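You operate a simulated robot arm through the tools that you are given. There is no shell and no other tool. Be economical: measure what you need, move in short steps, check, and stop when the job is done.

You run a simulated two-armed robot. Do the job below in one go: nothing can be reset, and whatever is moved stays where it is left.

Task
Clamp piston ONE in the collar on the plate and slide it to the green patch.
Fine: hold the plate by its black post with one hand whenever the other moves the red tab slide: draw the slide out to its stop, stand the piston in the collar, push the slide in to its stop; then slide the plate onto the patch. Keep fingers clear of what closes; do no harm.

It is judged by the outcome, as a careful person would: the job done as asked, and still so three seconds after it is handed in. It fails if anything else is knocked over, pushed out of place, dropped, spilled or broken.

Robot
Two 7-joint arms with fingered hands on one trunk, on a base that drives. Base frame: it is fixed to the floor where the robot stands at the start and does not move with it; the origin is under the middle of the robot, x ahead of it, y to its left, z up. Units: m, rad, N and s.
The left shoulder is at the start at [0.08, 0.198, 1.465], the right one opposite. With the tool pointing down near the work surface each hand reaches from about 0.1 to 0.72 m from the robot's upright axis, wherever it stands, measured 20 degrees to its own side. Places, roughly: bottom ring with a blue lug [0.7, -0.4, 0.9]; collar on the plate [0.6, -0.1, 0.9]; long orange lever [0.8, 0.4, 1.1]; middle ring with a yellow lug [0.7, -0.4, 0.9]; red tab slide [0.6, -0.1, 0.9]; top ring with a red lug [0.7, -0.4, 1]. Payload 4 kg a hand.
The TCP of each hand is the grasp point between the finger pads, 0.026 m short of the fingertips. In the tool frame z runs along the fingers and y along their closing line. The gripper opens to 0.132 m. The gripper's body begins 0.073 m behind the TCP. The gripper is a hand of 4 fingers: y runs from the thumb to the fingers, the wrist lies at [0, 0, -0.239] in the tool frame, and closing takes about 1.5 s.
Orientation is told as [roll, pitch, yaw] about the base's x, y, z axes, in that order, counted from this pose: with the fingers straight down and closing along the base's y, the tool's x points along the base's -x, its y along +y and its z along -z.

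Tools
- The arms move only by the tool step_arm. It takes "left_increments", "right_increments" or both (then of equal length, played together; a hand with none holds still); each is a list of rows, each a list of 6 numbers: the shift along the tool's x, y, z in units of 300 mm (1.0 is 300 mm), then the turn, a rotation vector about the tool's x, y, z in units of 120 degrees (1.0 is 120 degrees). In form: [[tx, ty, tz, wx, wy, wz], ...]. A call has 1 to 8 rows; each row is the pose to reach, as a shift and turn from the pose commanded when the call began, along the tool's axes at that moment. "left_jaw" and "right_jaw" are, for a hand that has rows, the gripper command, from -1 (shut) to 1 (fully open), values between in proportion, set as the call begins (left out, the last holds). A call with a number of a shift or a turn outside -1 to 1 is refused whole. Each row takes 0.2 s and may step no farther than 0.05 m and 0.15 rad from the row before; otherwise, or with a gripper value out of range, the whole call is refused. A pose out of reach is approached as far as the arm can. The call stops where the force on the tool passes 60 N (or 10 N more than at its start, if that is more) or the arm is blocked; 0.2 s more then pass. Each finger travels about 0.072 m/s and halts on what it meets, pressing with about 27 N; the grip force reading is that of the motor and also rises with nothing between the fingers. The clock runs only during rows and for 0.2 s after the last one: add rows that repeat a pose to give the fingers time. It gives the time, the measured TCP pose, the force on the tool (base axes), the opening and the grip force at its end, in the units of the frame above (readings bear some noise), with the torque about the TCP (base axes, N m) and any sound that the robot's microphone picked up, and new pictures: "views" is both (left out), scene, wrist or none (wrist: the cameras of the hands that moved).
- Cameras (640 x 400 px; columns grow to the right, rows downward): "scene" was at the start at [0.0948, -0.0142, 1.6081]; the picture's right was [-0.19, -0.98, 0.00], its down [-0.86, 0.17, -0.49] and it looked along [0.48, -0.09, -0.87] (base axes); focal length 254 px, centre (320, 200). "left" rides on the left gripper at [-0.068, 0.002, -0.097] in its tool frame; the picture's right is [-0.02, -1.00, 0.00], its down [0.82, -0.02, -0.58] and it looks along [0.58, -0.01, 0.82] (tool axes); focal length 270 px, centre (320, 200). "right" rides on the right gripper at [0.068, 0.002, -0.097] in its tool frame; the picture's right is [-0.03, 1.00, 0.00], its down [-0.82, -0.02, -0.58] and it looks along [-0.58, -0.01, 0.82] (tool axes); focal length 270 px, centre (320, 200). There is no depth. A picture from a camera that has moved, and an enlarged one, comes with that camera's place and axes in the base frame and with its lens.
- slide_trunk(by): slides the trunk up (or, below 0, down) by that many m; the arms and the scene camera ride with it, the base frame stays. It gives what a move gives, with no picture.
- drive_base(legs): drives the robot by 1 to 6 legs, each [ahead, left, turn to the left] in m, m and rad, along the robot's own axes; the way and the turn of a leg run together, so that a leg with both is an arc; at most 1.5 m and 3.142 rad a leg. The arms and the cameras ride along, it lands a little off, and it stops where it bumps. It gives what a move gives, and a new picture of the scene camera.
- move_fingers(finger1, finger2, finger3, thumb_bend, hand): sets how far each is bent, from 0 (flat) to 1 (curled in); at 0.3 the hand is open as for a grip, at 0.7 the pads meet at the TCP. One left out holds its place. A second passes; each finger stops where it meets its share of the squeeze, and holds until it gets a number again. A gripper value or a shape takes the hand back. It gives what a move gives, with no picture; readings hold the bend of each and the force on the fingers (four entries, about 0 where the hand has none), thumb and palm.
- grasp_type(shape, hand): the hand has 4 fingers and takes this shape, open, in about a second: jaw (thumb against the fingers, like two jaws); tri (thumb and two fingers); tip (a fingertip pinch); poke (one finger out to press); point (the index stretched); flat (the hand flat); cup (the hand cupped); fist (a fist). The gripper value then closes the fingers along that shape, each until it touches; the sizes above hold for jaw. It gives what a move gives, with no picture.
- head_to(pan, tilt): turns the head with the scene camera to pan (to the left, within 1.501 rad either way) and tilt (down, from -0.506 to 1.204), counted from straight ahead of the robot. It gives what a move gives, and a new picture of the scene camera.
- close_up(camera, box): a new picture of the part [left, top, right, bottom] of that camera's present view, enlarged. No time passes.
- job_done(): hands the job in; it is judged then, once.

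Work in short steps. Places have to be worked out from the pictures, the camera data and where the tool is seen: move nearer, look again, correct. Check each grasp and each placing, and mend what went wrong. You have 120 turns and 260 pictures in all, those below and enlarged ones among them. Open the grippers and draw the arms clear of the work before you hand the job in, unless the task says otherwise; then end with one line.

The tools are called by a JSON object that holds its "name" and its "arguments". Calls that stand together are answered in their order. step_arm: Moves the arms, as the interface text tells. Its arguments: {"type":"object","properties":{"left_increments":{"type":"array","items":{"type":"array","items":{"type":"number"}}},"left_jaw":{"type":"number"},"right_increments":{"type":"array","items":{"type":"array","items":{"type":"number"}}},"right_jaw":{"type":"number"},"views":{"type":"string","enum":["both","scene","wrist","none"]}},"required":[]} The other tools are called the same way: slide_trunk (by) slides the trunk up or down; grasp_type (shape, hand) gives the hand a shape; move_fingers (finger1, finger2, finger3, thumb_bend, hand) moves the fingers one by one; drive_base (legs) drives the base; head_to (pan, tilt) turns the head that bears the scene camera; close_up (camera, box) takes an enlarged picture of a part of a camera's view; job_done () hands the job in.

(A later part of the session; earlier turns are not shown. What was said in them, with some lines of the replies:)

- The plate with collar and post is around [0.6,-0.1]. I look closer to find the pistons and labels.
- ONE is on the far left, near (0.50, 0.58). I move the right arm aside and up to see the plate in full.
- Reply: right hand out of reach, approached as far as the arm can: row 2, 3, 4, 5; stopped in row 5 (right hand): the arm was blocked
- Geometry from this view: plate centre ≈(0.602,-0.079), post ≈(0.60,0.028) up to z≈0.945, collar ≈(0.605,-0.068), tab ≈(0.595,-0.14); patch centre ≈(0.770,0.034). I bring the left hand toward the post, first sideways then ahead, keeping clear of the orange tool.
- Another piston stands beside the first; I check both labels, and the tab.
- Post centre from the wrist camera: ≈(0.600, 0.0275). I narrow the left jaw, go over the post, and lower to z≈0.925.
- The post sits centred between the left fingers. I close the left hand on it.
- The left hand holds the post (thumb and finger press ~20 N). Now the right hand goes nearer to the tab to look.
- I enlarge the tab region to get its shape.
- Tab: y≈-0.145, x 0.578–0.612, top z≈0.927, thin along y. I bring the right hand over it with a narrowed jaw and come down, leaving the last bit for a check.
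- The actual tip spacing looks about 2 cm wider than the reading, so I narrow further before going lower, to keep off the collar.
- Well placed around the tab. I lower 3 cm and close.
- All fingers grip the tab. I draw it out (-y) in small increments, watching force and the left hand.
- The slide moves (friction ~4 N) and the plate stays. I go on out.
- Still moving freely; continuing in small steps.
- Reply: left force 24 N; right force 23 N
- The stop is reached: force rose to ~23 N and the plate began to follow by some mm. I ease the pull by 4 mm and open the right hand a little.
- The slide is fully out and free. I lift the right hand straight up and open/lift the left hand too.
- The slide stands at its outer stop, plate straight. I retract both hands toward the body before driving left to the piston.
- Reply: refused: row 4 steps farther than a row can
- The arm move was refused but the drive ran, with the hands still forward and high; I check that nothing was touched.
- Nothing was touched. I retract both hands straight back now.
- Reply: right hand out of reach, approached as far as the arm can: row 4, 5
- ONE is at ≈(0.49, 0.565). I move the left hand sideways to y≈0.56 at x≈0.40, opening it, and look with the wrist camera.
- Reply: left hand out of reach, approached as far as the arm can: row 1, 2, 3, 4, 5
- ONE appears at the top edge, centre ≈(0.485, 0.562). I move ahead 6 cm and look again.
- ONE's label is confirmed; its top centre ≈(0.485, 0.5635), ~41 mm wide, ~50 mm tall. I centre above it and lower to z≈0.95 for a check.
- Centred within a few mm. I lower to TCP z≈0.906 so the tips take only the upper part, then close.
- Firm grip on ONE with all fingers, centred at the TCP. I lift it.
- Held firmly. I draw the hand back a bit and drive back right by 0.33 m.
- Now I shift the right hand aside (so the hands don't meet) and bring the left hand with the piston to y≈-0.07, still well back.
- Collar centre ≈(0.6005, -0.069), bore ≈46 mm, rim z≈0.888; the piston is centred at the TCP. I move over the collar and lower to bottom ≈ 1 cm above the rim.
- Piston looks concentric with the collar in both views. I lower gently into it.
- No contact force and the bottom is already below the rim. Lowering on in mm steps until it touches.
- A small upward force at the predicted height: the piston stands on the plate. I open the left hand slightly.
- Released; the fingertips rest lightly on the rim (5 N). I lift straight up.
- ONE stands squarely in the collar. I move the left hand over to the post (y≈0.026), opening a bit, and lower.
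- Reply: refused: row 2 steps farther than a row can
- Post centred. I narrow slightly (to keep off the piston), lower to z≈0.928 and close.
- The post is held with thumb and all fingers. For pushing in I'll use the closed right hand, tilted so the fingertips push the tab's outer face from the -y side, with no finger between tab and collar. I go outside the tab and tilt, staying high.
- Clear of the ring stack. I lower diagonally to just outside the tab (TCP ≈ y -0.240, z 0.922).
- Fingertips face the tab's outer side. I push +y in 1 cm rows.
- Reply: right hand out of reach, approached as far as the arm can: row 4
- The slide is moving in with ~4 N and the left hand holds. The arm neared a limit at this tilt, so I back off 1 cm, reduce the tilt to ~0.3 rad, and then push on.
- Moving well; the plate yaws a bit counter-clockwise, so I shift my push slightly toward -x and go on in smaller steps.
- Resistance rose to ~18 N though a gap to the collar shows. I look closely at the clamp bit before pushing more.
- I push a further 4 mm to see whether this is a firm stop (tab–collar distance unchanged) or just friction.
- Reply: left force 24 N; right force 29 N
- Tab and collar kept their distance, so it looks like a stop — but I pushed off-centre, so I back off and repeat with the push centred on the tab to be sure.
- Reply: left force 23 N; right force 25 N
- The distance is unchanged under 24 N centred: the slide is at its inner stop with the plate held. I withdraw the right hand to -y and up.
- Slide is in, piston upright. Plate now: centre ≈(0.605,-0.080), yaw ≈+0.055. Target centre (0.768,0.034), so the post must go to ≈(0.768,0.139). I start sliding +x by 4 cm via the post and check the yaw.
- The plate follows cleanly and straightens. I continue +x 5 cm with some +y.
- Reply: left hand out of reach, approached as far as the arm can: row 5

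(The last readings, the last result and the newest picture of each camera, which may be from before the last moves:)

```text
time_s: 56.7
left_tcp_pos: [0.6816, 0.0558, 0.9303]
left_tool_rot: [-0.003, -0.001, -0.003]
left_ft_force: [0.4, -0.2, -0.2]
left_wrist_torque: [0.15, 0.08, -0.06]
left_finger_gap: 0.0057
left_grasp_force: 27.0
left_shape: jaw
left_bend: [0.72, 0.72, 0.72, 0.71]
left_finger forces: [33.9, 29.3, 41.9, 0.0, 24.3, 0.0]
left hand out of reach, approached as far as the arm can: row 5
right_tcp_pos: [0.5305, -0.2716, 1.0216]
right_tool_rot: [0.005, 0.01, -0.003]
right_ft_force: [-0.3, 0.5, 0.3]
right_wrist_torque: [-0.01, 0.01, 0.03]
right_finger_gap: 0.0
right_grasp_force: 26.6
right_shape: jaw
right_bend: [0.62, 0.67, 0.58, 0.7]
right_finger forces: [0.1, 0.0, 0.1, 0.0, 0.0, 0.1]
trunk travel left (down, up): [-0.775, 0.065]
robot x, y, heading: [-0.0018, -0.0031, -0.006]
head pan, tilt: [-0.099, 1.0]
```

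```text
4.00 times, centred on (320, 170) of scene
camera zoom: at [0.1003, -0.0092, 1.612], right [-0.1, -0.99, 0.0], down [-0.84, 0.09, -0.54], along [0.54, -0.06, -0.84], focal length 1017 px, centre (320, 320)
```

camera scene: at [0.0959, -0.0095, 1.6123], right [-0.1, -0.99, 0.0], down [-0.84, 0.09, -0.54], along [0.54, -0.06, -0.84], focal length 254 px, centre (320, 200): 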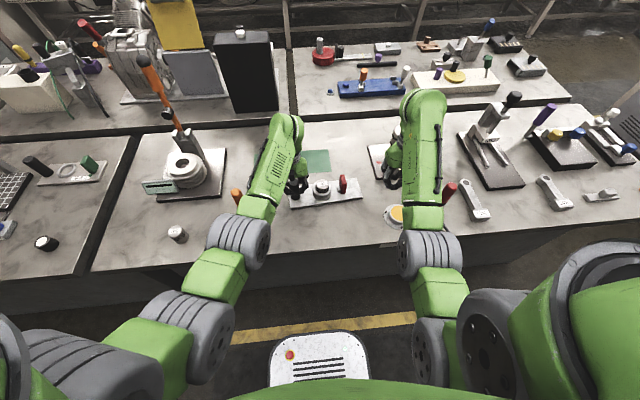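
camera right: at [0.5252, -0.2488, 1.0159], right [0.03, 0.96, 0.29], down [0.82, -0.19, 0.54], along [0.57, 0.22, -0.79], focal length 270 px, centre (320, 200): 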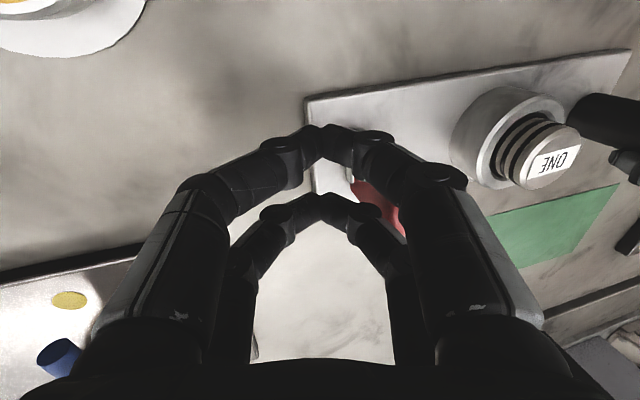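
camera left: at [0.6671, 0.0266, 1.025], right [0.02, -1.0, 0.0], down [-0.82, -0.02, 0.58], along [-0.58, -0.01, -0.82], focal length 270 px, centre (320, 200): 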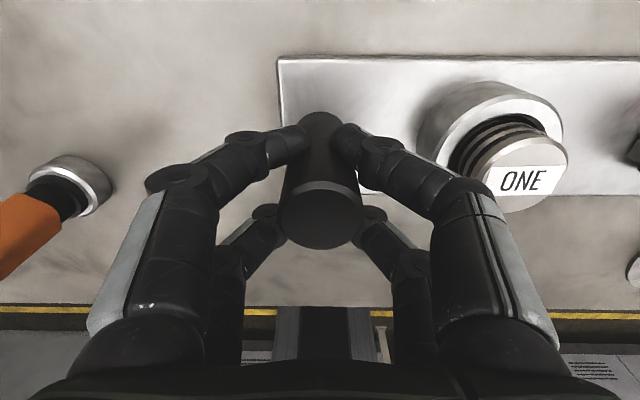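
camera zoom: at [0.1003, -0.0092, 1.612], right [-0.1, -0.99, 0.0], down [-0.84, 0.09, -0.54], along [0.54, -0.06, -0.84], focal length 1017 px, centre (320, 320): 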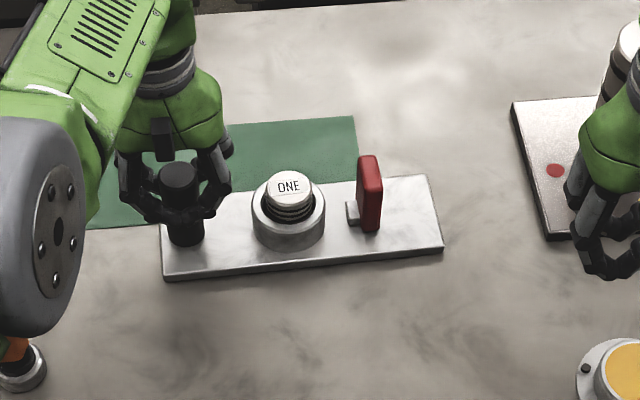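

The arm is at its reach; I'll need to drive forward. First a full scene look, checking the elbow against the orange tool.

{"name": "close_up", "arguments": {"camera": "scene", "box": [0, 0, 640, 400]}}

{"name": "close_up", "arguments": {"camera": "left", "box": [0, 0, 640, 400]}}

```text
1.00 times, centred on (320, 200) of scene
camera zoom: at [0.1003, -0.0092, 1.612], right [-0.1, -0.99, 0.0], down [-0.84, 0.09, -0.54], along [0.54, -0.06, -0.84], focal length 254 px, centre (320, 200)
```

zoom: 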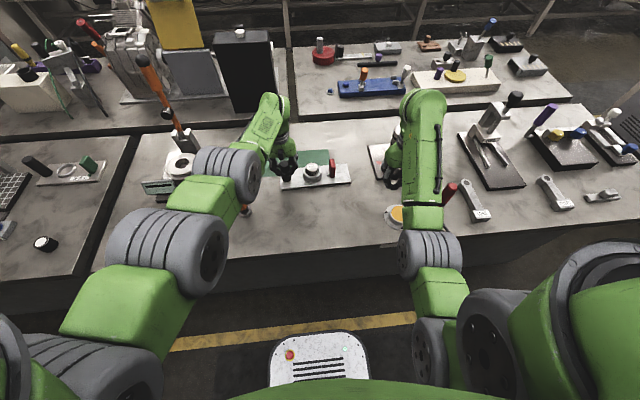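

```text
1.00 times, centred on (320, 200) of left
camera zoom: at [0.749, 0.0568, 1.0276], right [0.02, -1.0, 0.0], down [-0.82, -0.02, 0.58], along [-0.58, -0.01, -0.82], focal length 270 px, centre (320, 200)
```

zoom: 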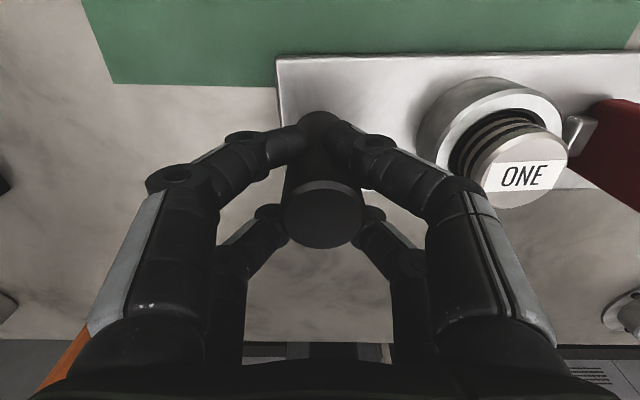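

Forearm passes well above the orange tool. I draw the right hand back a bit, then drive forward 4 cm with the plate in hand as a trial.

{"name": "step_arm", "arguments": {"right_increments": [[0.15, 0, 0, 0, 0, 0], [0.3, 0, 0, 0, 0, 0]], "views": "none"}}

{"name": "drive_base", "arguments": {"legs": [[0.04, 0, 0]]}}

{"name": "close_up", "arguments": {"camera": "scene", "box": [220, 120, 380, 220]}}

```text
time_s: 57.3
left_tcp_pos: [0.679, 0.0554, 0.9324]
left_tool_rot: [-0.002, -0.004, -0.005]
left_ft_force: [-0.1, 0.2, -3.5]
left_wrist_torque: [0.13, 0.09, 0.02]
left_finger_gap: 0.0056
left_grasp_force: 27.2
left_shape: jaw
left_bend: [0.72, 0.72, 0.72, 0.71]
left_finger forces: [32.7, 31.7, 38.8, 0.0, 24.6, 0.1]
right_tcp_pos: [0.4369, -0.2715, 1.0234]
right_tool_rot: [0.005, 0.008, -0.005]
right_ft_force: [-0.9, -1.1, 0.7]
right_wrist_torque: [-0.01, -0.02, 0.02]
right_finger_gap: 0.0
right_grasp_force: 27.6
right_shape: jaw
right_bend: [0.62, 0.67, 0.58, 0.7]
right_finger forces: [0.0, 0.1, 0.0, 0.0, 0.1, 0.0]
trunk travel left (down, up): [-0.775, 0.065]
robot x, y, heading: [0.0008, -0.0007, -0.007]
head pan, tilt: [-0.099, 1.0]
```

```text
time_s: 58.2
left_tcp_pos: [0.7139, 0.0559, 0.9346]
left_tool_rot: [-0.001, -0.008, -0.004]
left_ft_force: [-0.4, -0.6, -3.8]
left_wrist_torque: [0.27, 0.02, 0.07]
left_finger_gap: 0.0055
left_grasp_force: 27.1
left_shape: jaw
left_bend: [0.72, 0.72, 0.72, 0.71]
left_finger forces: [32.0, 36.0, 36.2, 0.1, 26.5, 0.1]
right_tcp_pos: [0.4704, -0.2719, 1.0256]
right_tool_rot: [0.006, 0.003, -0.003]
right_ft_force: [-0.4, 0.4, 0.1]
right_wrist_torque: [-0.03, -0.06, -0.04]
right_finger_gap: 0.0
right_grasp_force: 27.1
right_shape: jaw
right_bend: [0.62, 0.67, 0.58, 0.7]
right_finger forces: [0.0, 0.0, 0.0, 0.0, 0.1, 0.0]
trunk travel left (down, up): [-0.775, 0.065]
robot x, y, heading: [0.0392, 0.0042, -0.011]
head pan, tilt: [-0.099, 1.0]
camera scene: at [0.1277, -0.0095, 1.6127], right [-0.1, -0.99, 0.0], down [-0.83, 0.09, -0.55], along [0.54, -0.06, -0.84], focal length 254 px, centre (320, 200)
```

scene: 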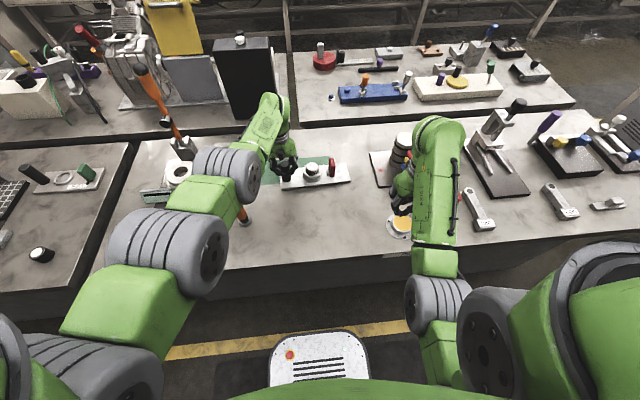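

```text
4.00 times, centred on (300, 170) of scene
camera zoom: at [0.1277, -0.0095, 1.6127], right [-0.1, -0.99, 0.0], down [-0.83, 0.09, -0.55], along [0.54, -0.06, -0.84], focal length 1017 px, centre (400, 320)
```

zoom: 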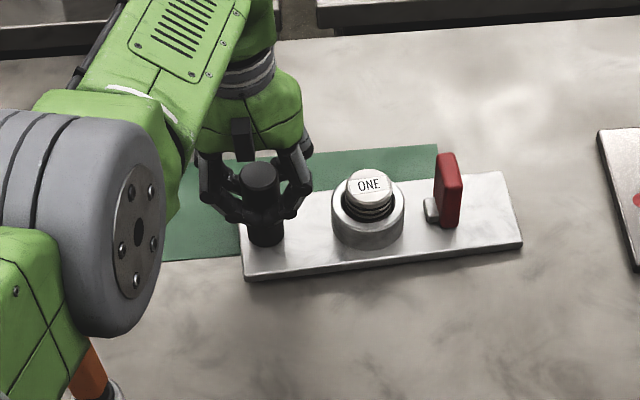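

Works well; the hand has a slight upward pull (~4 N), so I ease it down 4 mm and drive another 5 cm.

{"name": "step_arm", "arguments": {"left_increments": [[0, 0, 0.013, 0, 0, 0]], "views": "none"}}

{"name": "drive_base", "arguments": {"legs": [[0.05, 0, 0.01]]}}

{"name": "close_up", "arguments": {"camera": "scene", "box": [220, 120, 380, 220]}}

```text
time_s: 58.6
left_tcp_pos: [0.7209, 0.0557, 0.9268]
left_tool_rot: [-0.001, -0.002, -0.006]
left_ft_force: [2.5, -0.9, -0.3]
left_wrist_torque: [0.06, 0.14, 0.06]
left_finger_gap: 0.0055
left_grasp_force: 27.1
left_shape: jaw
left_bend: [0.72, 0.72, 0.72, 0.71]
left_finger forces: [32.6, 33.9, 0.1, 0.0, 26.2, 0.0]
right_tcp_pos: [0.4806, -0.2716, 1.0222]
right_tool_rot: [0.006, 0.01, -0.003]
right_ft_force: [0.2, 0.0, 0.4]
right_wrist_torque: [-0.03, -0.01, 0.02]
right_finger_gap: 0.0
right_grasp_force: 26.9
right_shape: jaw
right_bend: [0.62, 0.67, 0.58, 0.7]
right_finger forces: [0.0, 0.1, 0.0, 0.0, 0.1, 0.1]
trunk travel left (down, up): [-0.775, 0.065]
robot x, y, heading: [0.0359, -0.0004, -0.005]
head pan, tilt: [-0.099, 1.0]
```

```text
time_s: 59.5
left_tcp_pos: [0.7587, 0.0621, 0.9292]
left_tool_rot: [-0.001, -0.004, 0.006]
left_ft_force: [-0.9, -0.4, -3.6]
left_wrist_torque: [0.11, 0.09, -0.02]
left_finger_gap: 0.0063
left_grasp_force: 27.3
left_shape: jaw
left_bend: [0.72, 0.72, 0.72, 0.72]
left_finger forces: [34.0, 35.2, 42.4, 0.0, 27.9, 0.1]
right_tcp_pos: [0.5242, -0.2666, 1.026]
right_tool_rot: [0.006, 0.004, 0.005]
right_ft_force: [-0.8, -0.3, 0.7]
right_wrist_torque: [-0.01, -0.08, 0.04]
right_finger_gap: 0.0
right_grasp_force: 26.6
right_shape: jaw
right_bend: [0.62, 0.67, 0.58, 0.7]
right_finger forces: [0.0, 0.1, 0.1, 0.1, 0.1, 0.0]
trunk travel left (down, up): [-0.775, 0.065]
robot x, y, heading: [0.0903, 0.0031, 0.006]
head pan, tilt: [-0.099, 1.0]
camera scene: at [0.1768, -0.0085, 1.6124], right [-0.09, -1.0, 0.0], down [-0.83, 0.08, -0.55], along [0.54, -0.05, -0.84], focal length 254 px, centre (320, 200)
```

scene: 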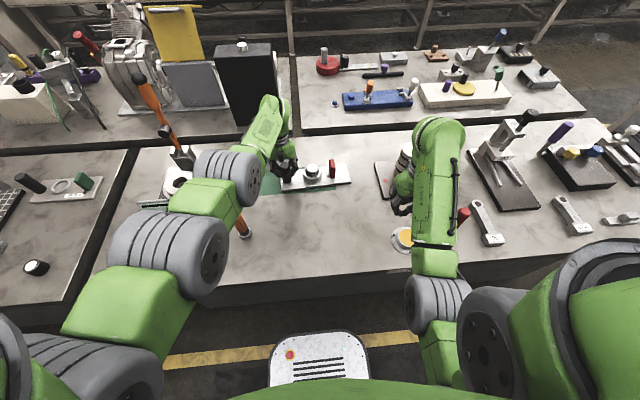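

```text
4.00 times, centred on (300, 170) of scene
camera zoom: at [0.1768, -0.0085, 1.6124], right [-0.09, -1.0, 0.0], down [-0.83, 0.08, -0.55], along [0.54, -0.05, -0.84], focal length 1017 px, centre (400, 320)
```

zoom: 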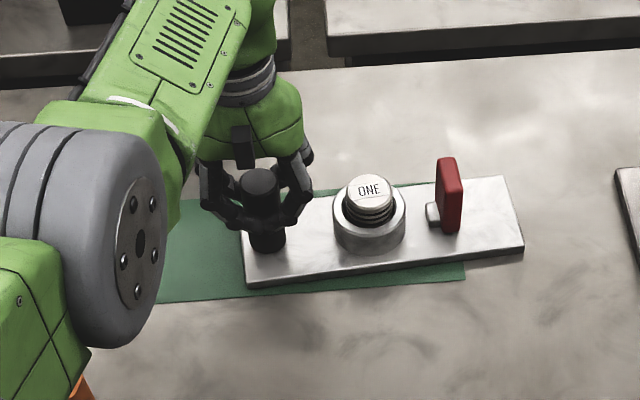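

The plate is on in x but yawed ≈+0.055 and needs +7.5 cm in y. I slide it left by the post while turning the wrist slightly clockwise.

{"name": "step_arm", "arguments": {"left_increments": [[0, 0.033, 0.008, 0, 0, 0.005], [0, 0.067, 0.008, 0, 0, 0.01], [0, 0.1, 0.008, 0, 0, 0.015], [0, 0.133, 0.008, 0, 0, 0.02], [0, 0.167, 0.008, 0, 0, 0.025], [0, 0.2, 0.008, 0, 0, 0.03], [0, 0.23, 0.008, 0, 0, 0.03]], "views": "scene"}}

{"name": "close_up", "arguments": {"camera": "scene", "box": [220, 120, 380, 220]}}

```text
time_s: 61.1
left_tcp_pos: [0.7629, 0.1288, 0.9252]
left_tool_rot: [0.002, -0.002, -0.058]
left_ft_force: [0.4, -10.3, 25.6]
left_wrist_torque: [-0.14, 0.16, 0.06]
left_finger_gap: 0.0068
left_grasp_force: 26.9
left_shape: jaw
left_bend: [0.72, 0.72, 0.72, 0.72]
left_finger forces: [30.9, 0.0, 0.1, 0.0, 31.4, 0.1]
right_tcp_pos: [0.5268, -0.2701, 1.0225]
right_tool_rot: [0.009, 0.007, 0.006]
right_ft_force: [0.1, -0.1, 0.3]
right_wrist_torque: [0.0, -0.01, -0.01]
right_finger_gap: 0.0
right_grasp_force: 27.3
right_shape: jaw
right_bend: [0.62, 0.67, 0.58, 0.7]
right_finger forces: [0.0, 0.1, 0.0, 0.0, 0.1, 0.1]
trunk travel left (down, up): [-0.775, 0.065]
robot x, y, heading: [0.0858, -0.0023, 0.006]
head pan, tilt: [-0.099, 1.0]
camera scene: at [0.1821, -0.0123, 1.6125], right [-0.09, -1.0, 0.0], down [-0.84, 0.08, -0.54], along [0.54, -0.05, -0.84], focal length 254 px, centre (320, 200)
```

scene: 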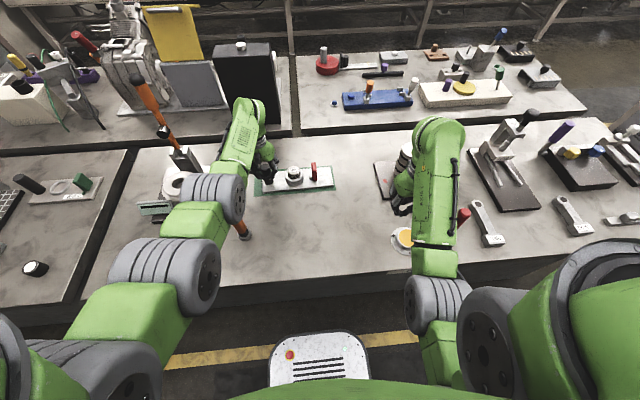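

```text
4.00 times, centred on (300, 170) of scene
camera zoom: at [0.1821, -0.0123, 1.6125], right [-0.09, -1.0, 0.0], down [-0.84, 0.08, -0.54], along [0.54, -0.05, -0.84], focal length 1017 px, centre (400, 320)
```

zoom: 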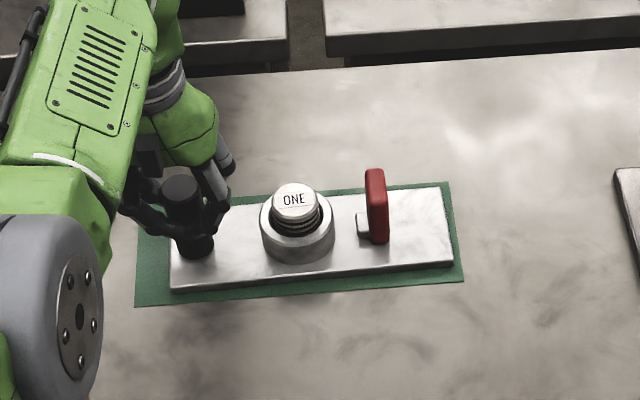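

The plate is wholly on the patch, just off-centre to the right by ~1 cm, and the hand presses down 25 N. I ease up and slide 1 cm more to +y.

{"name": "step_arm", "arguments": {"left_increments": [[0, 0, -0.012, 0, 0, 0], [0, 0.02, -0.012, 0, 0, 0], [0, 0.042, -0.012, 0, 0, 0]], "views": "none"}}

{"name": "close_up", "arguments": {"camera": "scene", "box": [220, 120, 380, 220]}}

```text
time_s: 61.9
left_tcp_pos: [0.7628, 0.1433, 0.9267]
left_tool_rot: [0.0, 0.007, -0.056]
left_ft_force: [-2.3, -5.3, 12.2]
left_wrist_torque: [-0.03, 0.0, -0.04]
left_finger_gap: 0.0063
left_grasp_force: 27.3
left_shape: jaw
left_bend: [0.72, 0.72, 0.72, 0.72]
left_finger forces: [32.3, 37.5, 0.1, 0.0, 29.3, 0.0]
right_tcp_pos: [0.5275, -0.2679, 1.0236]
right_tool_rot: [0.006, 0.01, 0.007]
right_ft_force: [-0.1, 0.0, -0.4]
right_wrist_torque: [-0.01, 0.0, 0.01]
right_finger_gap: 0.0001
right_grasp_force: 26.0
right_shape: jaw
right_bend: [0.62, 0.67, 0.58, 0.7]
right_finger forces: [0.0, 0.0, 0.0, 0.0, 0.1, 0.0]
trunk travel left (down, up): [-0.775, 0.065]
robot x, y, heading: [0.0865, -0.0007, 0.007]
head pan, tilt: [-0.099, 1.0]
```

```text
4.00 times, centred on (300, 170) of scene
camera zoom: at [0.1845, -0.0101, 1.6122], right [-0.09, -1.0, 0.0], down [-0.84, 0.08, -0.54], along [0.54, -0.05, -0.84], focal length 1017 px, centre (400, 320)
```

zoom: 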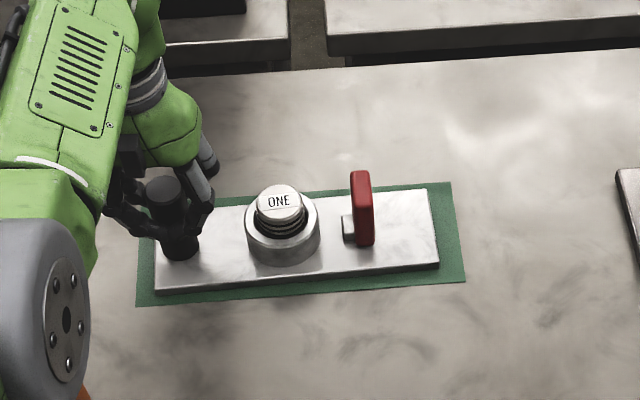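

Centred on the patch. I relieve the downward press and open the left hand.

{"name": "step_arm", "arguments": {"left_increments": [[0, 0, -0.008, 0, 0, 0], [0, 0, -0.008, 0, 0, 0]], "views": "none"}}

{"name": "step_arm", "arguments": {"left_increments": [[0, 0, 0, 0, 0, 0], [0, 0, 0, 0, 0, 0], [0, 0, 0, 0, 0, 0], [0, 0, 0, 0, 0, 0]], "left_jaw": -0.1, "views": "wrist"}}

```text
time_s: 62.5
left_tcp_pos: [0.7637, 0.1444, 0.926]
left_tool_rot: [0.0, 0.007, -0.055]
left_ft_force: [-0.1, 0.0, -2.9]
left_wrist_torque: [0.07, 0.03, -0.02]
left_finger_gap: 0.0063
left_grasp_force: 27.0
left_shape: jaw
left_bend: [0.72, 0.72, 0.72, 0.72]
left_finger forces: [32.4, 38.1, 38.5, 0.1, 27.4, 0.0]
right_tcp_pos: [0.5299, -0.2673, 1.0221]
right_tool_rot: [0.005, 0.008, 0.008]
right_ft_force: [0.1, -0.1, 0.1]
right_wrist_torque: [0.02, -0.02, 0.03]
right_finger_gap: 0.0001
right_grasp_force: 27.7
right_shape: jaw
right_bend: [0.62, 0.67, 0.58, 0.7]
right_finger forces: [0.1, 0.0, 0.1, 0.0, 0.1, 0.0]
trunk travel left (down, up): [-0.775, 0.065]
robot x, y, heading: [0.0866, 0.001, 0.007]
head pan, tilt: [-0.099, 1.0]
```

```text
time_s: 63.5
left_tcp_pos: [0.7662, 0.1438, 0.9282]
left_tool_rot: [-0.003, 0.004, -0.056]
left_ft_force: [0.1, 1.2, 0.8]
left_wrist_torque: [0.13, 0.03, 0.02]
left_finger_gap: 0.0571
left_grasp_force: 0.0
left_shape: jaw
left_bend: [0.73, 0.73, 0.74, 0.71]
left_finger forces: [0.1, 0.1, 15.8, 0.0, 17.7, 0.0]
right_tcp_pos: [0.5286, -0.2671, 1.0224]
right_tool_rot: [0.004, 0.008, 0.006]
right_ft_force: [-0.3, -1.0, -0.1]
right_wrist_torque: [0.01, -0.01, -0.02]
right_finger_gap: 0.0
right_grasp_force: 27.2
right_shape: jaw
right_bend: [0.62, 0.67, 0.58, 0.7]
right_finger forces: [0.1, 0.0, 0.1, 0.1, 0.0, 0.1]
trunk travel left (down, up): [-0.775, 0.065]
robot x, y, heading: [0.0834, -0.0019, 0.009]
head pan, tilt: [-0.099, 1.0]
camera left: at [0.833, 0.142, 1.0254], right [-0.03, -1.0, 0.0], down [-0.81, 0.03, 0.58], along [-0.58, 0.02, -0.81], focal length 270 px, centre (320, 200)
```

left: 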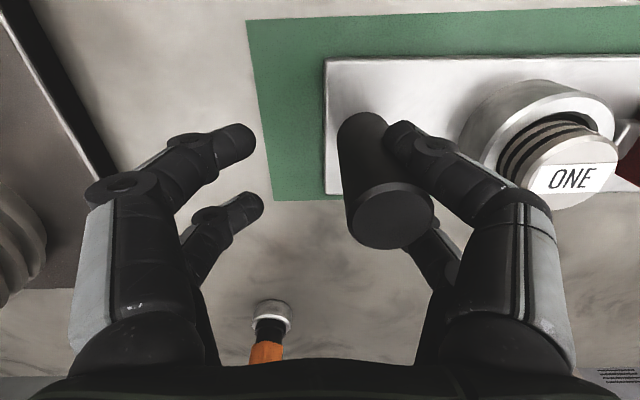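

The post is against the thumb side and forces remain; I check the plate in the scene view before moving.

{"name": "close_up", "arguments": {"camera": "scene", "box": [220, 120, 380, 220]}}

{"name": "close_up", "arguments": {"camera": "left", "box": [300, 80, 540, 280]}}

```text
4.00 times, centred on (300, 170) of scene
camera zoom: at [0.1871, -0.0079, 1.6121], right [-0.09, -1.0, 0.0], down [-0.84, 0.08, -0.54], along [0.54, -0.05, -0.84], focal length 1017 px, centre (400, 320)
```

zoom: 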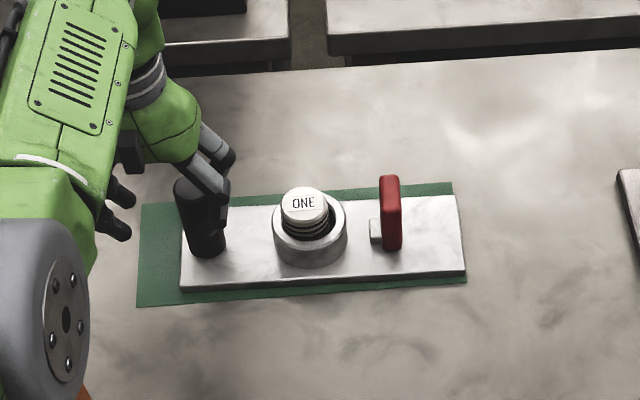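

```text
2.00 times, centred on (420, 180) of left
camera zoom: at [0.833, 0.142, 1.0254], right [-0.03, -1.0, 0.0], down [-0.81, 0.03, 0.58], along [-0.58, 0.02, -0.81], focal length 541 px, centre (120, 240)
```

zoom: 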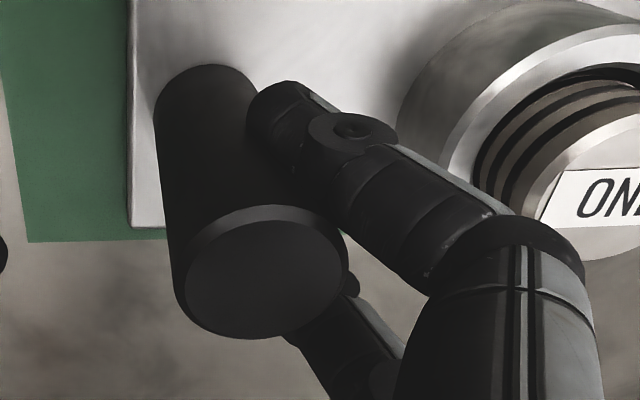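

Opening dragged the plate 2 cm to -y: the post is wedged between the two thumb-side digits. I slide the plate back +y with it, and then will free the digits one at a time.

{"name": "step_arm", "arguments": {"left_increments": [[0, 0.02, 0, 0, 0, 0], [0, 0.04, 0, 0, 0, 0], [0, 0.06, 0, 0, 0, 0], [0, 0.075, 0, 0, 0, 0]], "views": "none"}}

{"name": "close_up", "arguments": {"camera": "scene", "box": [220, 120, 380, 220]}}

```text
time_s: 64.5
left_tcp_pos: [0.7672, 0.1666, 0.9283]
left_tool_rot: [0.003, 0.005, -0.058]
left_ft_force: [-0.6, -2.4, 1.7]
left_wrist_torque: [0.06, 0.06, 0.02]
left_finger_gap: 0.0597
left_grasp_force: 0.0
left_shape: jaw
left_bend: [0.73, 0.73, 0.74, 0.71]
left_finger forces: [0.0, 0.0, 16.5, 0.0, 19.4, 0.0]
right_tcp_pos: [0.5293, -0.2664, 1.0231]
right_tool_rot: [0.007, 0.01, 0.006]
right_ft_force: [0.2, -0.9, -0.4]
right_wrist_torque: [-0.01, -0.02, 0.05]
right_finger_gap: 0.0001
right_grasp_force: 27.2
right_shape: jaw
right_bend: [0.62, 0.67, 0.58, 0.7]
right_finger forces: [0.1, 0.1, 0.0, 0.0, 0.0, 0.1]
trunk travel left (down, up): [-0.775, 0.065]
robot x, y, heading: [0.0883, 0.0018, 0.007]
head pan, tilt: [-0.099, 1.0]
```

```text
4.00 times, centred on (300, 170) of scene
camera zoom: at [0.1868, -0.0095, 1.6121], right [-0.09, -1.0, 0.0], down [-0.84, 0.08, -0.54], along [0.54, -0.05, -0.84], focal length 1017 px, centre (400, 320)
```

zoom: 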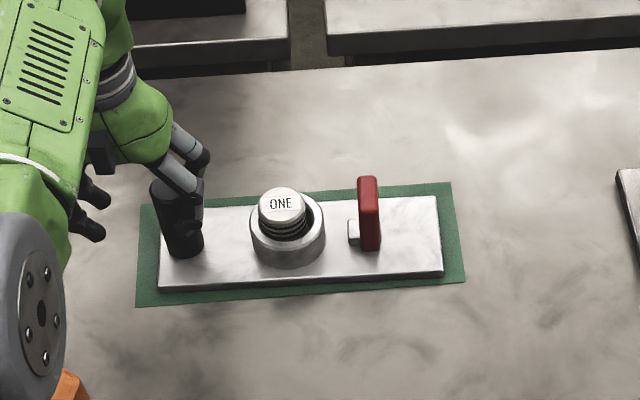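

Centred again. Now I open only finger 3 to break the wedge.

{"name": "move_fingers", "arguments": {"hand": "left", "finger3": 0.55}}

{"name": "close_up", "arguments": {"camera": "left", "box": [160, 0, 640, 300]}}

{"name": "close_up", "arguments": {"camera": "scene", "box": [220, 120, 380, 220]}}

```text
time_s: 65.5
left_tcp_pos: [0.7673, 0.1653, 0.9293]
left_tool_rot: [0.001, 0.004, -0.056]
left_ft_force: [2.1, -1.2, 6.3]
left_wrist_torque: [-0.16, 0.25, 0.18]
left_finger_gap: 0.0583
left_grasp_force: 16.2
left_shape: fingers
left_bend: [0.73, 0.73, 0.58, 0.7]
left_finger forces: [0.1, 0.0, 14.7, 0.1, 17.7, 0.0]
right_tcp_pos: [0.5296, -0.2669, 1.0227]
right_tool_rot: [0.005, 0.01, 0.006]
right_ft_force: [-0.4, 0.7, -0.1]
right_wrist_torque: [0.01, 0.0, -0.02]
right_finger_gap: 0.0
right_grasp_force: 26.8
right_shape: jaw
right_bend: [0.62, 0.67, 0.58, 0.7]
right_finger forces: [0.1, 0.1, 0.0, 0.1, 0.0, 0.0]
trunk travel left (down, up): [-0.775, 0.065]
robot x, y, heading: [0.0886, 0.0015, 0.006]
head pan, tilt: [-0.099, 1.0]
```

```text
1.33 times, centred on (400, 150) of left
camera zoom: at [0.8346, 0.1637, 1.0261], right [-0.03, -1.0, 0.0], down [-0.81, 0.03, 0.58], along [-0.58, 0.02, -0.81], focal length 360 px, centre (213, 267)
```

zoom: 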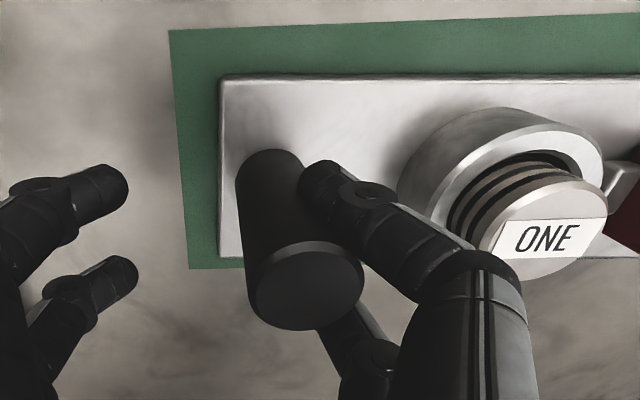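

```text
4.00 times, centred on (300, 170) of scene
camera zoom: at [0.1864, -0.0089, 1.6122], right [-0.09, -1.0, 0.0], down [-0.84, 0.08, -0.54], along [0.54, -0.05, -0.84], focal length 1017 px, centre (400, 320)
```

zoom: 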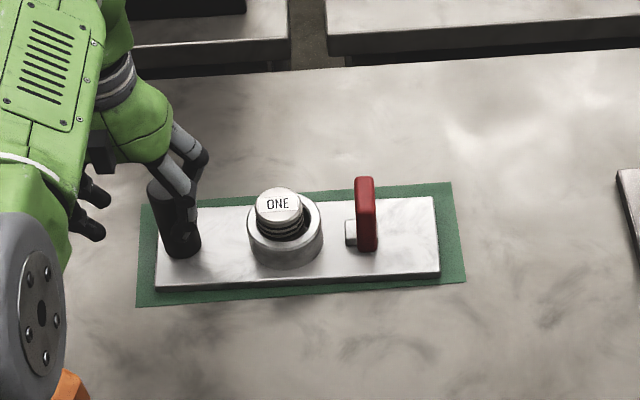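

Still pinched, with only ~2 mm drift. The thumb steadies the post, so I open finger 3 fully to get it off.

{"name": "move_fingers", "arguments": {"hand": "left", "finger3": 0.3}}

{"name": "close_up", "arguments": {"camera": "left", "box": [160, 0, 640, 300]}}

{"name": "close_up", "arguments": {"camera": "scene", "box": [220, 120, 380, 220]}}

```text
time_s: 66.5
left_tcp_pos: [0.7666, 0.1669, 0.9276]
left_tool_rot: [-0.001, 0.005, -0.056]
left_ft_force: [0.3, 0.0, -0.2]
left_wrist_torque: [-0.01, -0.01, 0.0]
left_finger_gap: 0.0596
left_grasp_force: 0.1
left_shape: fingers
left_bend: [0.73, 0.73, 0.3, 0.7]
left_finger forces: [0.0, 0.1, 0.1, 0.0, 0.0, 0.0]
right_tcp_pos: [0.5297, -0.2664, 1.0231]
right_tool_rot: [0.006, 0.01, 0.006]
right_ft_force: [-0.4, 0.5, 0.9]
right_wrist_torque: [0.0, -0.02, -0.04]
right_finger_gap: 0.0001
right_grasp_force: 27.4
right_shape: jaw
right_bend: [0.62, 0.67, 0.58, 0.7]
right_finger forces: [0.0, 0.1, 0.1, 0.0, 0.0, 0.1]
trunk travel left (down, up): [-0.775, 0.065]
robot x, y, heading: [0.0868, 0.0032, 0.007]
head pan, tilt: [-0.099, 1.0]
```

```text
1.33 times, centred on (400, 150) of left
camera zoom: at [0.8349, 0.164, 1.0247], right [-0.03, -1.0, 0.0], down [-0.81, 0.03, 0.58], along [-0.58, 0.02, -0.81], focal length 360 px, centre (213, 267)
```

zoom: 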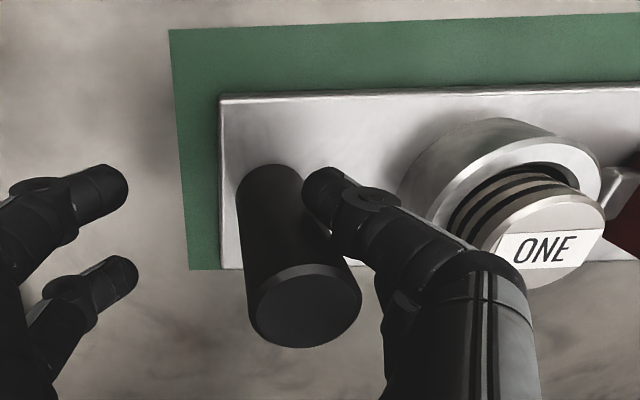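

```text
4.00 times, centred on (300, 170) of scene
camera zoom: at [0.1874, -0.0084, 1.6121], right [-0.09, -1.0, 0.0], down [-0.84, 0.08, -0.54], along [0.54, -0.05, -0.84], focal length 1017 px, centre (400, 320)
```

zoom: 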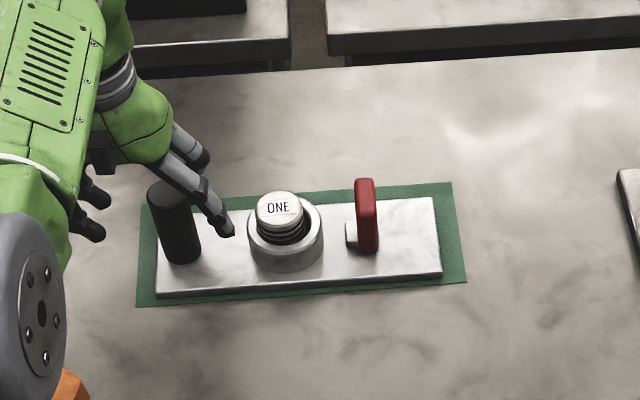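

The post is free and the plate lies fully on the patch with margins all round. I lift the left hand straight up.

{"name": "step_arm", "arguments": {"left_increments": [[0, 0, -0.05, 0, 0, 0], [0, 0, -0.15, 0, 0, 0], [0, 0, -0.28, 0, 0, 0], [0, 0, -0.38, 0, 0, 0]], "views": "wrist"}}

{"name": "close_up", "arguments": {"camera": "scene", "box": [240, 140, 352, 210]}}

```text
time_s: 67.5
left_tcp_pos: [0.7661, 0.1672, 1.0424]
left_tool_rot: [-0.001, 0.006, -0.057]
left_ft_force: [-0.1, -0.1, 0.8]
left_wrist_torque: [-0.03, 0.0, 0.01]
left_finger_gap: 0.0596
left_grasp_force: 0.1
left_shape: fingers
left_bend: [0.73, 0.73, 0.3, 0.7]
left_finger forces: [0.1, 0.1, 0.1, 0.0, 0.1, 0.1]
right_tcp_pos: [0.5287, -0.2678, 1.0221]
right_tool_rot: [0.008, 0.008, 0.006]
right_ft_force: [0.2, -0.2, 0.0]
right_wrist_torque: [-0.02, -0.01, -0.01]
right_finger_gap: 0.0
right_grasp_force: 27.0
right_shape: jaw
right_bend: [0.62, 0.67, 0.58, 0.7]
right_finger forces: [0.1, 0.1, 0.0, 0.0, 0.1, 0.0]
trunk travel left (down, up): [-0.775, 0.065]
robot x, y, heading: [0.086, -0.0003, 0.001]
head pan, tilt: [-0.099, 1.0]
camera left: at [0.8348, 0.1635, 1.1402], right [-0.03, -1.0, 0.0], down [-0.81, 0.03, 0.58], along [-0.58, 0.02, -0.81], focal length 270 px, centre (320, 200)
```

left: 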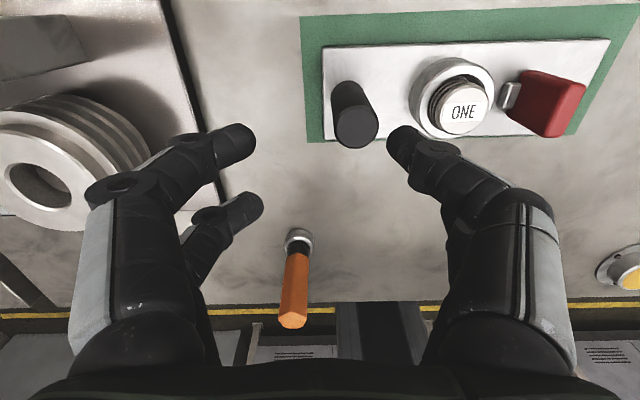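

```text
5.71 times, centred on (296, 175) of scene
camera zoom: at [0.1867, -0.0088, 1.6121], right [-0.09, -1.0, 0.0], down [-0.84, 0.08, -0.54], along [0.54, -0.05, -0.84], focal length 1453 px, centre (457, 343)
```

zoom: 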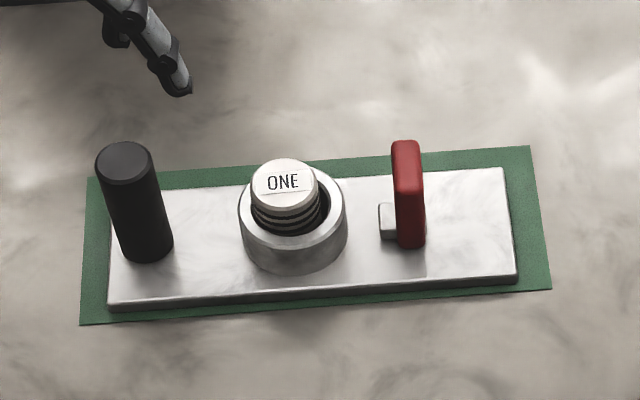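

Everything lies inside the patch, piston upright, slide still fully in. I now reshape the left hand, raise it, and move it clear of the orange tool's line before drawing back.

{"name": "step_arm", "arguments": {"left_increments": [[0, 0, -0.05, 0, 0, 0], [0, 0, -0.1, 0, 0, 0], [0, -0.1, -0.1, 0, 0, 0], [0, -0.2, -0.1, 0, 0, 0], [0.1, -0.3, -0.1, 0, 0, 0], [0.25, -0.3, -0.1, 0, 0, 0]], "left_jaw": 0.1, "views": "none"}}

```text
time_s: 68.9
left_tcp_pos: [0.6823, 0.0813, 1.0761]
left_tool_rot: [-0.002, 0.001, -0.057]
left_ft_force: [-0.2, 0.6, 0.4]
left_wrist_torque: [-0.01, -0.04, -0.02]
left_finger_gap: 0.0723
left_grasp_force: 0.0
left_shape: jaw
left_bend: [0.72, 0.72, 0.72, 0.7]
left_finger forces: [0.0, 0.0, 0.0, 0.0, 0.1, 0.1]
right_tcp_pos: [0.5264, -0.2671, 1.024]
right_tool_rot: [0.005, 0.008, 0.004]
right_ft_force: [-0.8, 0.2, 0.6]
right_wrist_torque: [-0.05, 0.02, -0.01]
right_finger_gap: 0.0
right_grasp_force: 27.1
right_shape: jaw
right_bend: [0.62, 0.67, 0.58, 0.7]
right_finger forces: [0.0, 0.0, 0.0, 0.0, 0.1, 0.0]
trunk travel left (down, up): [-0.775, 0.065]
robot x, y, heading: [0.0904, -0.0005, 0.002]
head pan, tilt: [-0.099, 1.0]
```

Now I draw the left hand further back and open the right gripper.

{"name": "step_arm", "arguments": {"left_increments": [[0.15, 0, 0, 0, 0, 0], [0.3, 0, 0, 0, 0, 0], [0.45, 0, 0, 0, 0, 0], [0.6, 0, 0, 0, 0, 0], [0.7, 0, 0, 0, 0, 0]], "left_jaw": 1, "views": "none"}}

{"name": "step_arm", "arguments": {"right_increments": [[0.05, 0, -0.03, 0, 0, 0], [0.1, 0, -0.05, 0, 0, 0], [0.15, 0, -0.05, 0, 0, 0], [0.15, 0, -0.05, 0, 0, 0], [0.15, 0, -0.05, 0, 0, 0], [0.15, 0, -0.05, 0, 0, 0], [0.15, 0, -0.05, 0, 0, 0]], "right_jaw": 1, "views": "scene"}}

{"name": "close_up", "arguments": {"camera": "scene", "box": [240, 140, 352, 210]}}

```text
time_s: 70.1
left_tcp_pos: [0.4822, 0.0913, 1.0435]
left_tool_rot: [-0.002, -0.001, -0.057]
left_ft_force: [0.2, 0.7, 0.1]
left_wrist_torque: [-0.01, 0.01, 0.01]
left_finger_gap: 0.1322
left_grasp_force: 0.1
left_shape: jaw
left_bend: [0.3, 0.3, 0.3, 0.3]
left_finger forces: [0.0, 0.1, 0.0, 0.0, 0.0, 0.0]
left hand out of reach, approached as far as the arm can: row 4, 5
right_tcp_pos: [0.527, -0.2669, 1.0238]
right_tool_rot: [0.004, 0.007, 0.005]
right_ft_force: [0.0, -0.7, 0.4]
right_wrist_torque: [0.02, 0.01, 0.0]
right_finger_gap: 0.0
right_grasp_force: 26.9
right_shape: jaw
right_bend: [0.62, 0.67, 0.58, 0.7]
right_finger forces: [0.1, 0.1, 0.0, 0.0, 0.1, 0.1]
trunk travel left (down, up): [-0.775, 0.065]
robot x, y, heading: [0.0859, -0.0005, 0.008]
head pan, tilt: [-0.099, 1.0]
```

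```text
time_s: 71.7
left_tcp_pos: [0.4835, 0.0924, 1.0426]
left_tool_rot: [-0.003, 0.002, -0.057]
left_ft_force: [-0.3, 0.5, 0.4]
left_wrist_torque: [-0.01, 0.04, -0.02]
left_finger_gap: 0.132
left_grasp_force: 0.0
left_shape: jaw
left_bend: [0.3, 0.3, 0.3, 0.3]
left_finger forces: [0.0, 0.0, 0.1, 0.1, 0.0, 0.0]
right_tcp_pos: [0.4892, -0.2675, 1.0416]
right_tool_rot: [0.002, -0.003, 0.003]
right_ft_force: [-0.3, -0.1, -0.3]
right_wrist_torque: [-0.02, 0.0, 0.01]
right_finger_gap: 0.132
right_grasp_force: 0.0
right_shape: jaw
right_bend: [0.3, 0.3, 0.3, 0.3]
right_finger forces: [0.1, 0.1, 0.0, 0.0, 0.0, 0.1]
trunk travel left (down, up): [-0.775, 0.065]
robot x, y, heading: [0.0891, 0.0019, 0.01]
head pan, tilt: [-0.099, 1.0]
camera scene: at [0.1875, -0.0086, 1.612], right [-0.09, -1.0, 0.0], down [-0.84, 0.08, -0.54], along [0.54, -0.05, -0.84], focal length 254 px, centre (320, 200)
```

scene: 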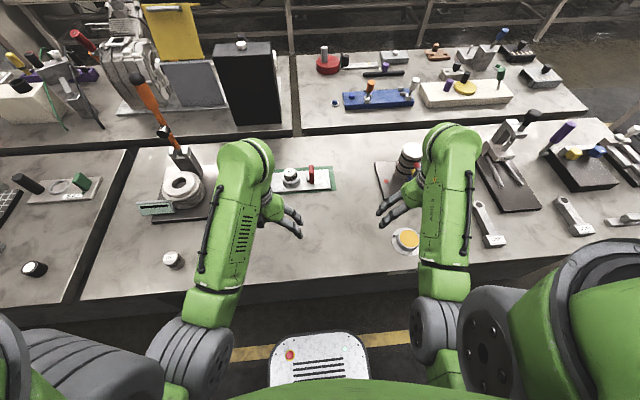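

```text
5.71 times, centred on (296, 175) of scene
camera zoom: at [0.1875, -0.0086, 1.612], right [-0.09, -1.0, 0.0], down [-0.84, 0.08, -0.54], along [0.54, -0.05, -0.84], focal length 1453 px, centre (457, 343)
```

zoom: 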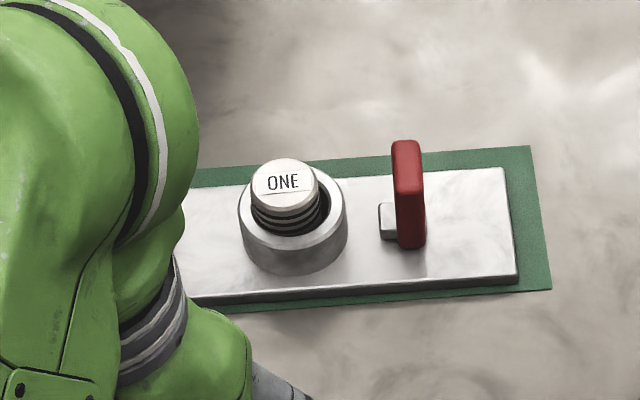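

Unchanged. I drive back a little to clear the table and verify the orange tool still stands.

{"name": "drive_base", "arguments": {"legs": [[-0.15, 0, 0]]}}

{"name": "close_up", "arguments": {"camera": "scene", "box": [130, 90, 450, 290]}}

```text
time_s: 73.1
left_tcp_pos: [0.3384, 0.0901, 1.0424]
left_tool_rot: [-0.002, 0.004, -0.059]
left_ft_force: [0.1, -0.2, 0.1]
left_wrist_torque: [0.0, -0.01, 0.01]
left_finger_gap: 0.1317
left_grasp_force: 0.1
left_shape: jaw
left_bend: [0.3, 0.3, 0.3, 0.3]
left_finger forces: [0.1, 0.0, 0.1, 0.1, 0.0, 0.1]
right_tcp_pos: [0.3429, -0.2695, 1.0406]
right_tool_rot: [0.002, -0.002, 0.003]
right_ft_force: [-0.6, -1.5, -0.2]
right_wrist_torque: [0.02, -0.01, 0.0]
right_finger_gap: 0.1318
right_grasp_force: 0.1
right_shape: jaw
right_bend: [0.3, 0.3, 0.3, 0.3]
right_finger forces: [0.0, 0.0, 0.0, 0.0, 0.0, 0.0]
trunk travel left (down, up): [-0.775, 0.065]
robot x, y, heading: [-0.0608, 0.001, 0.007]
head pan, tilt: [-0.099, 1.0]
camera scene: at [0.0436, -0.0092, 1.6119], right [-0.09, -1.0, 0.0], down [-0.84, 0.08, -0.54], along [0.54, -0.05, -0.84], focal length 254 px, centre (320, 200)
```

scene: 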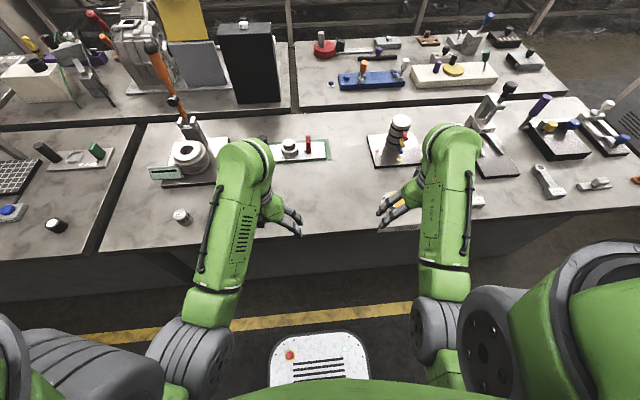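

```text
2.00 times, centred on (290, 190) of scene
camera zoom: at [0.0436, -0.0092, 1.6119], right [-0.09, -1.0, 0.0], down [-0.84, 0.08, -0.54], along [0.54, -0.05, -0.84], focal length 509 px, centre (380, 220)
```

zoom: 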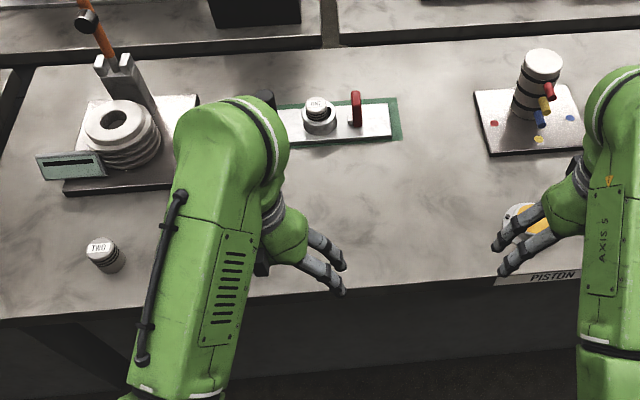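

One last check: I shift the left arm aside to see the orange tool.

{"name": "step_arm", "arguments": {"left_increments": [[0, 0.15, 0, 0, 0, 0], [0, 0.3, 0, 0, 0, 0], [0, 0.45, 0, 0, 0, 0], [0, 0.6, 0, 0, 0, 0]], "views": "scene"}}

{"name": "close_up", "arguments": {"camera": "scene", "box": [200, 110, 360, 210]}}

```text
time_s: 74.1
left_tcp_pos: [0.3481, 0.2499, 1.0293]
left_tool_rot: [-0.004, 0.011, -0.106]
left_ft_force: [0.5, 0.0, -0.1]
left_wrist_torque: [0.01, -0.03, 0.0]
left_finger_gap: 0.1316
left_grasp_force: 0.0
left_shape: jaw
left_bend: [0.3, 0.3, 0.3, 0.3]
left_finger forces: [0.0, 0.0, 0.0, 0.1, 0.0, 0.0]
left hand out of reach, approached as far as the arm can: row 4
right_tcp_pos: [0.3412, -0.2703, 1.0449]
right_tool_rot: [0.001, -0.008, 0.001]
right_ft_force: [0.4, 0.1, 0.6]
right_wrist_torque: [0.0, -0.03, -0.01]
right_finger_gap: 0.1317
right_grasp_force: 0.0
right_shape: jaw
right_bend: [0.3, 0.3, 0.3, 0.3]
right_finger forces: [0.0, 0.0, 0.1, 0.0, 0.0, 0.0]
trunk travel left (down, up): [-0.775, 0.065]
robot x, y, heading: [-0.0599, -0.0002, 0.003]
head pan, tilt: [-0.099, 1.0]
camera scene: at [0.0387, -0.0085, 1.613], right [-0.09, -1.0, 0.0], down [-0.84, 0.08, -0.54], along [0.54, -0.05, -0.84], focal length 254 px, centre (320, 200)
```

scene: 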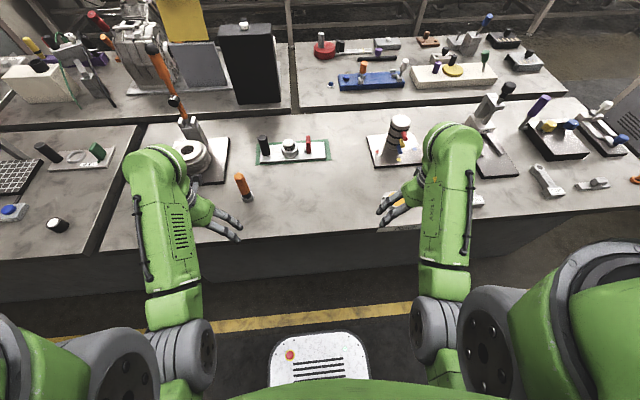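

```text
4.00 times, centred on (280, 160) of scene
camera zoom: at [0.0387, -0.0085, 1.613], right [-0.09, -1.0, 0.0], down [-0.84, 0.08, -0.54], along [0.54, -0.05, -0.84], focal length 1017 px, centre (480, 360)
```

zoom: 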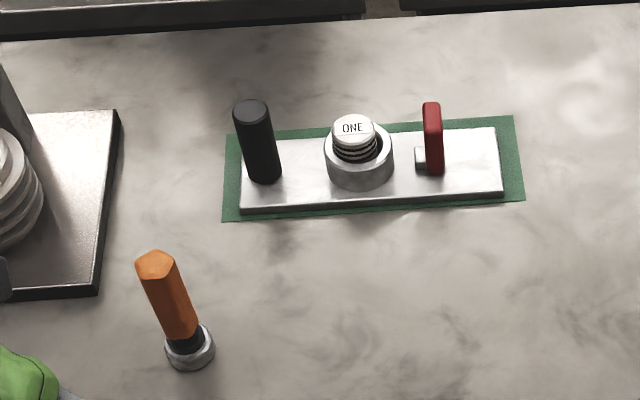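

The orange tool still stands, and the plate is on the patch with ONE upright and the slide in. Both hands are open and clear, so I hand in.

{"name": "job_done", "arguments": {}}

```text
The job is handed in.
```

Piston ONE stands in the collar with the slide pushed in to its stop, and the plate lies fully on the green patch, with only about 3 mm to spare at its near right corner; nothing else was moved.
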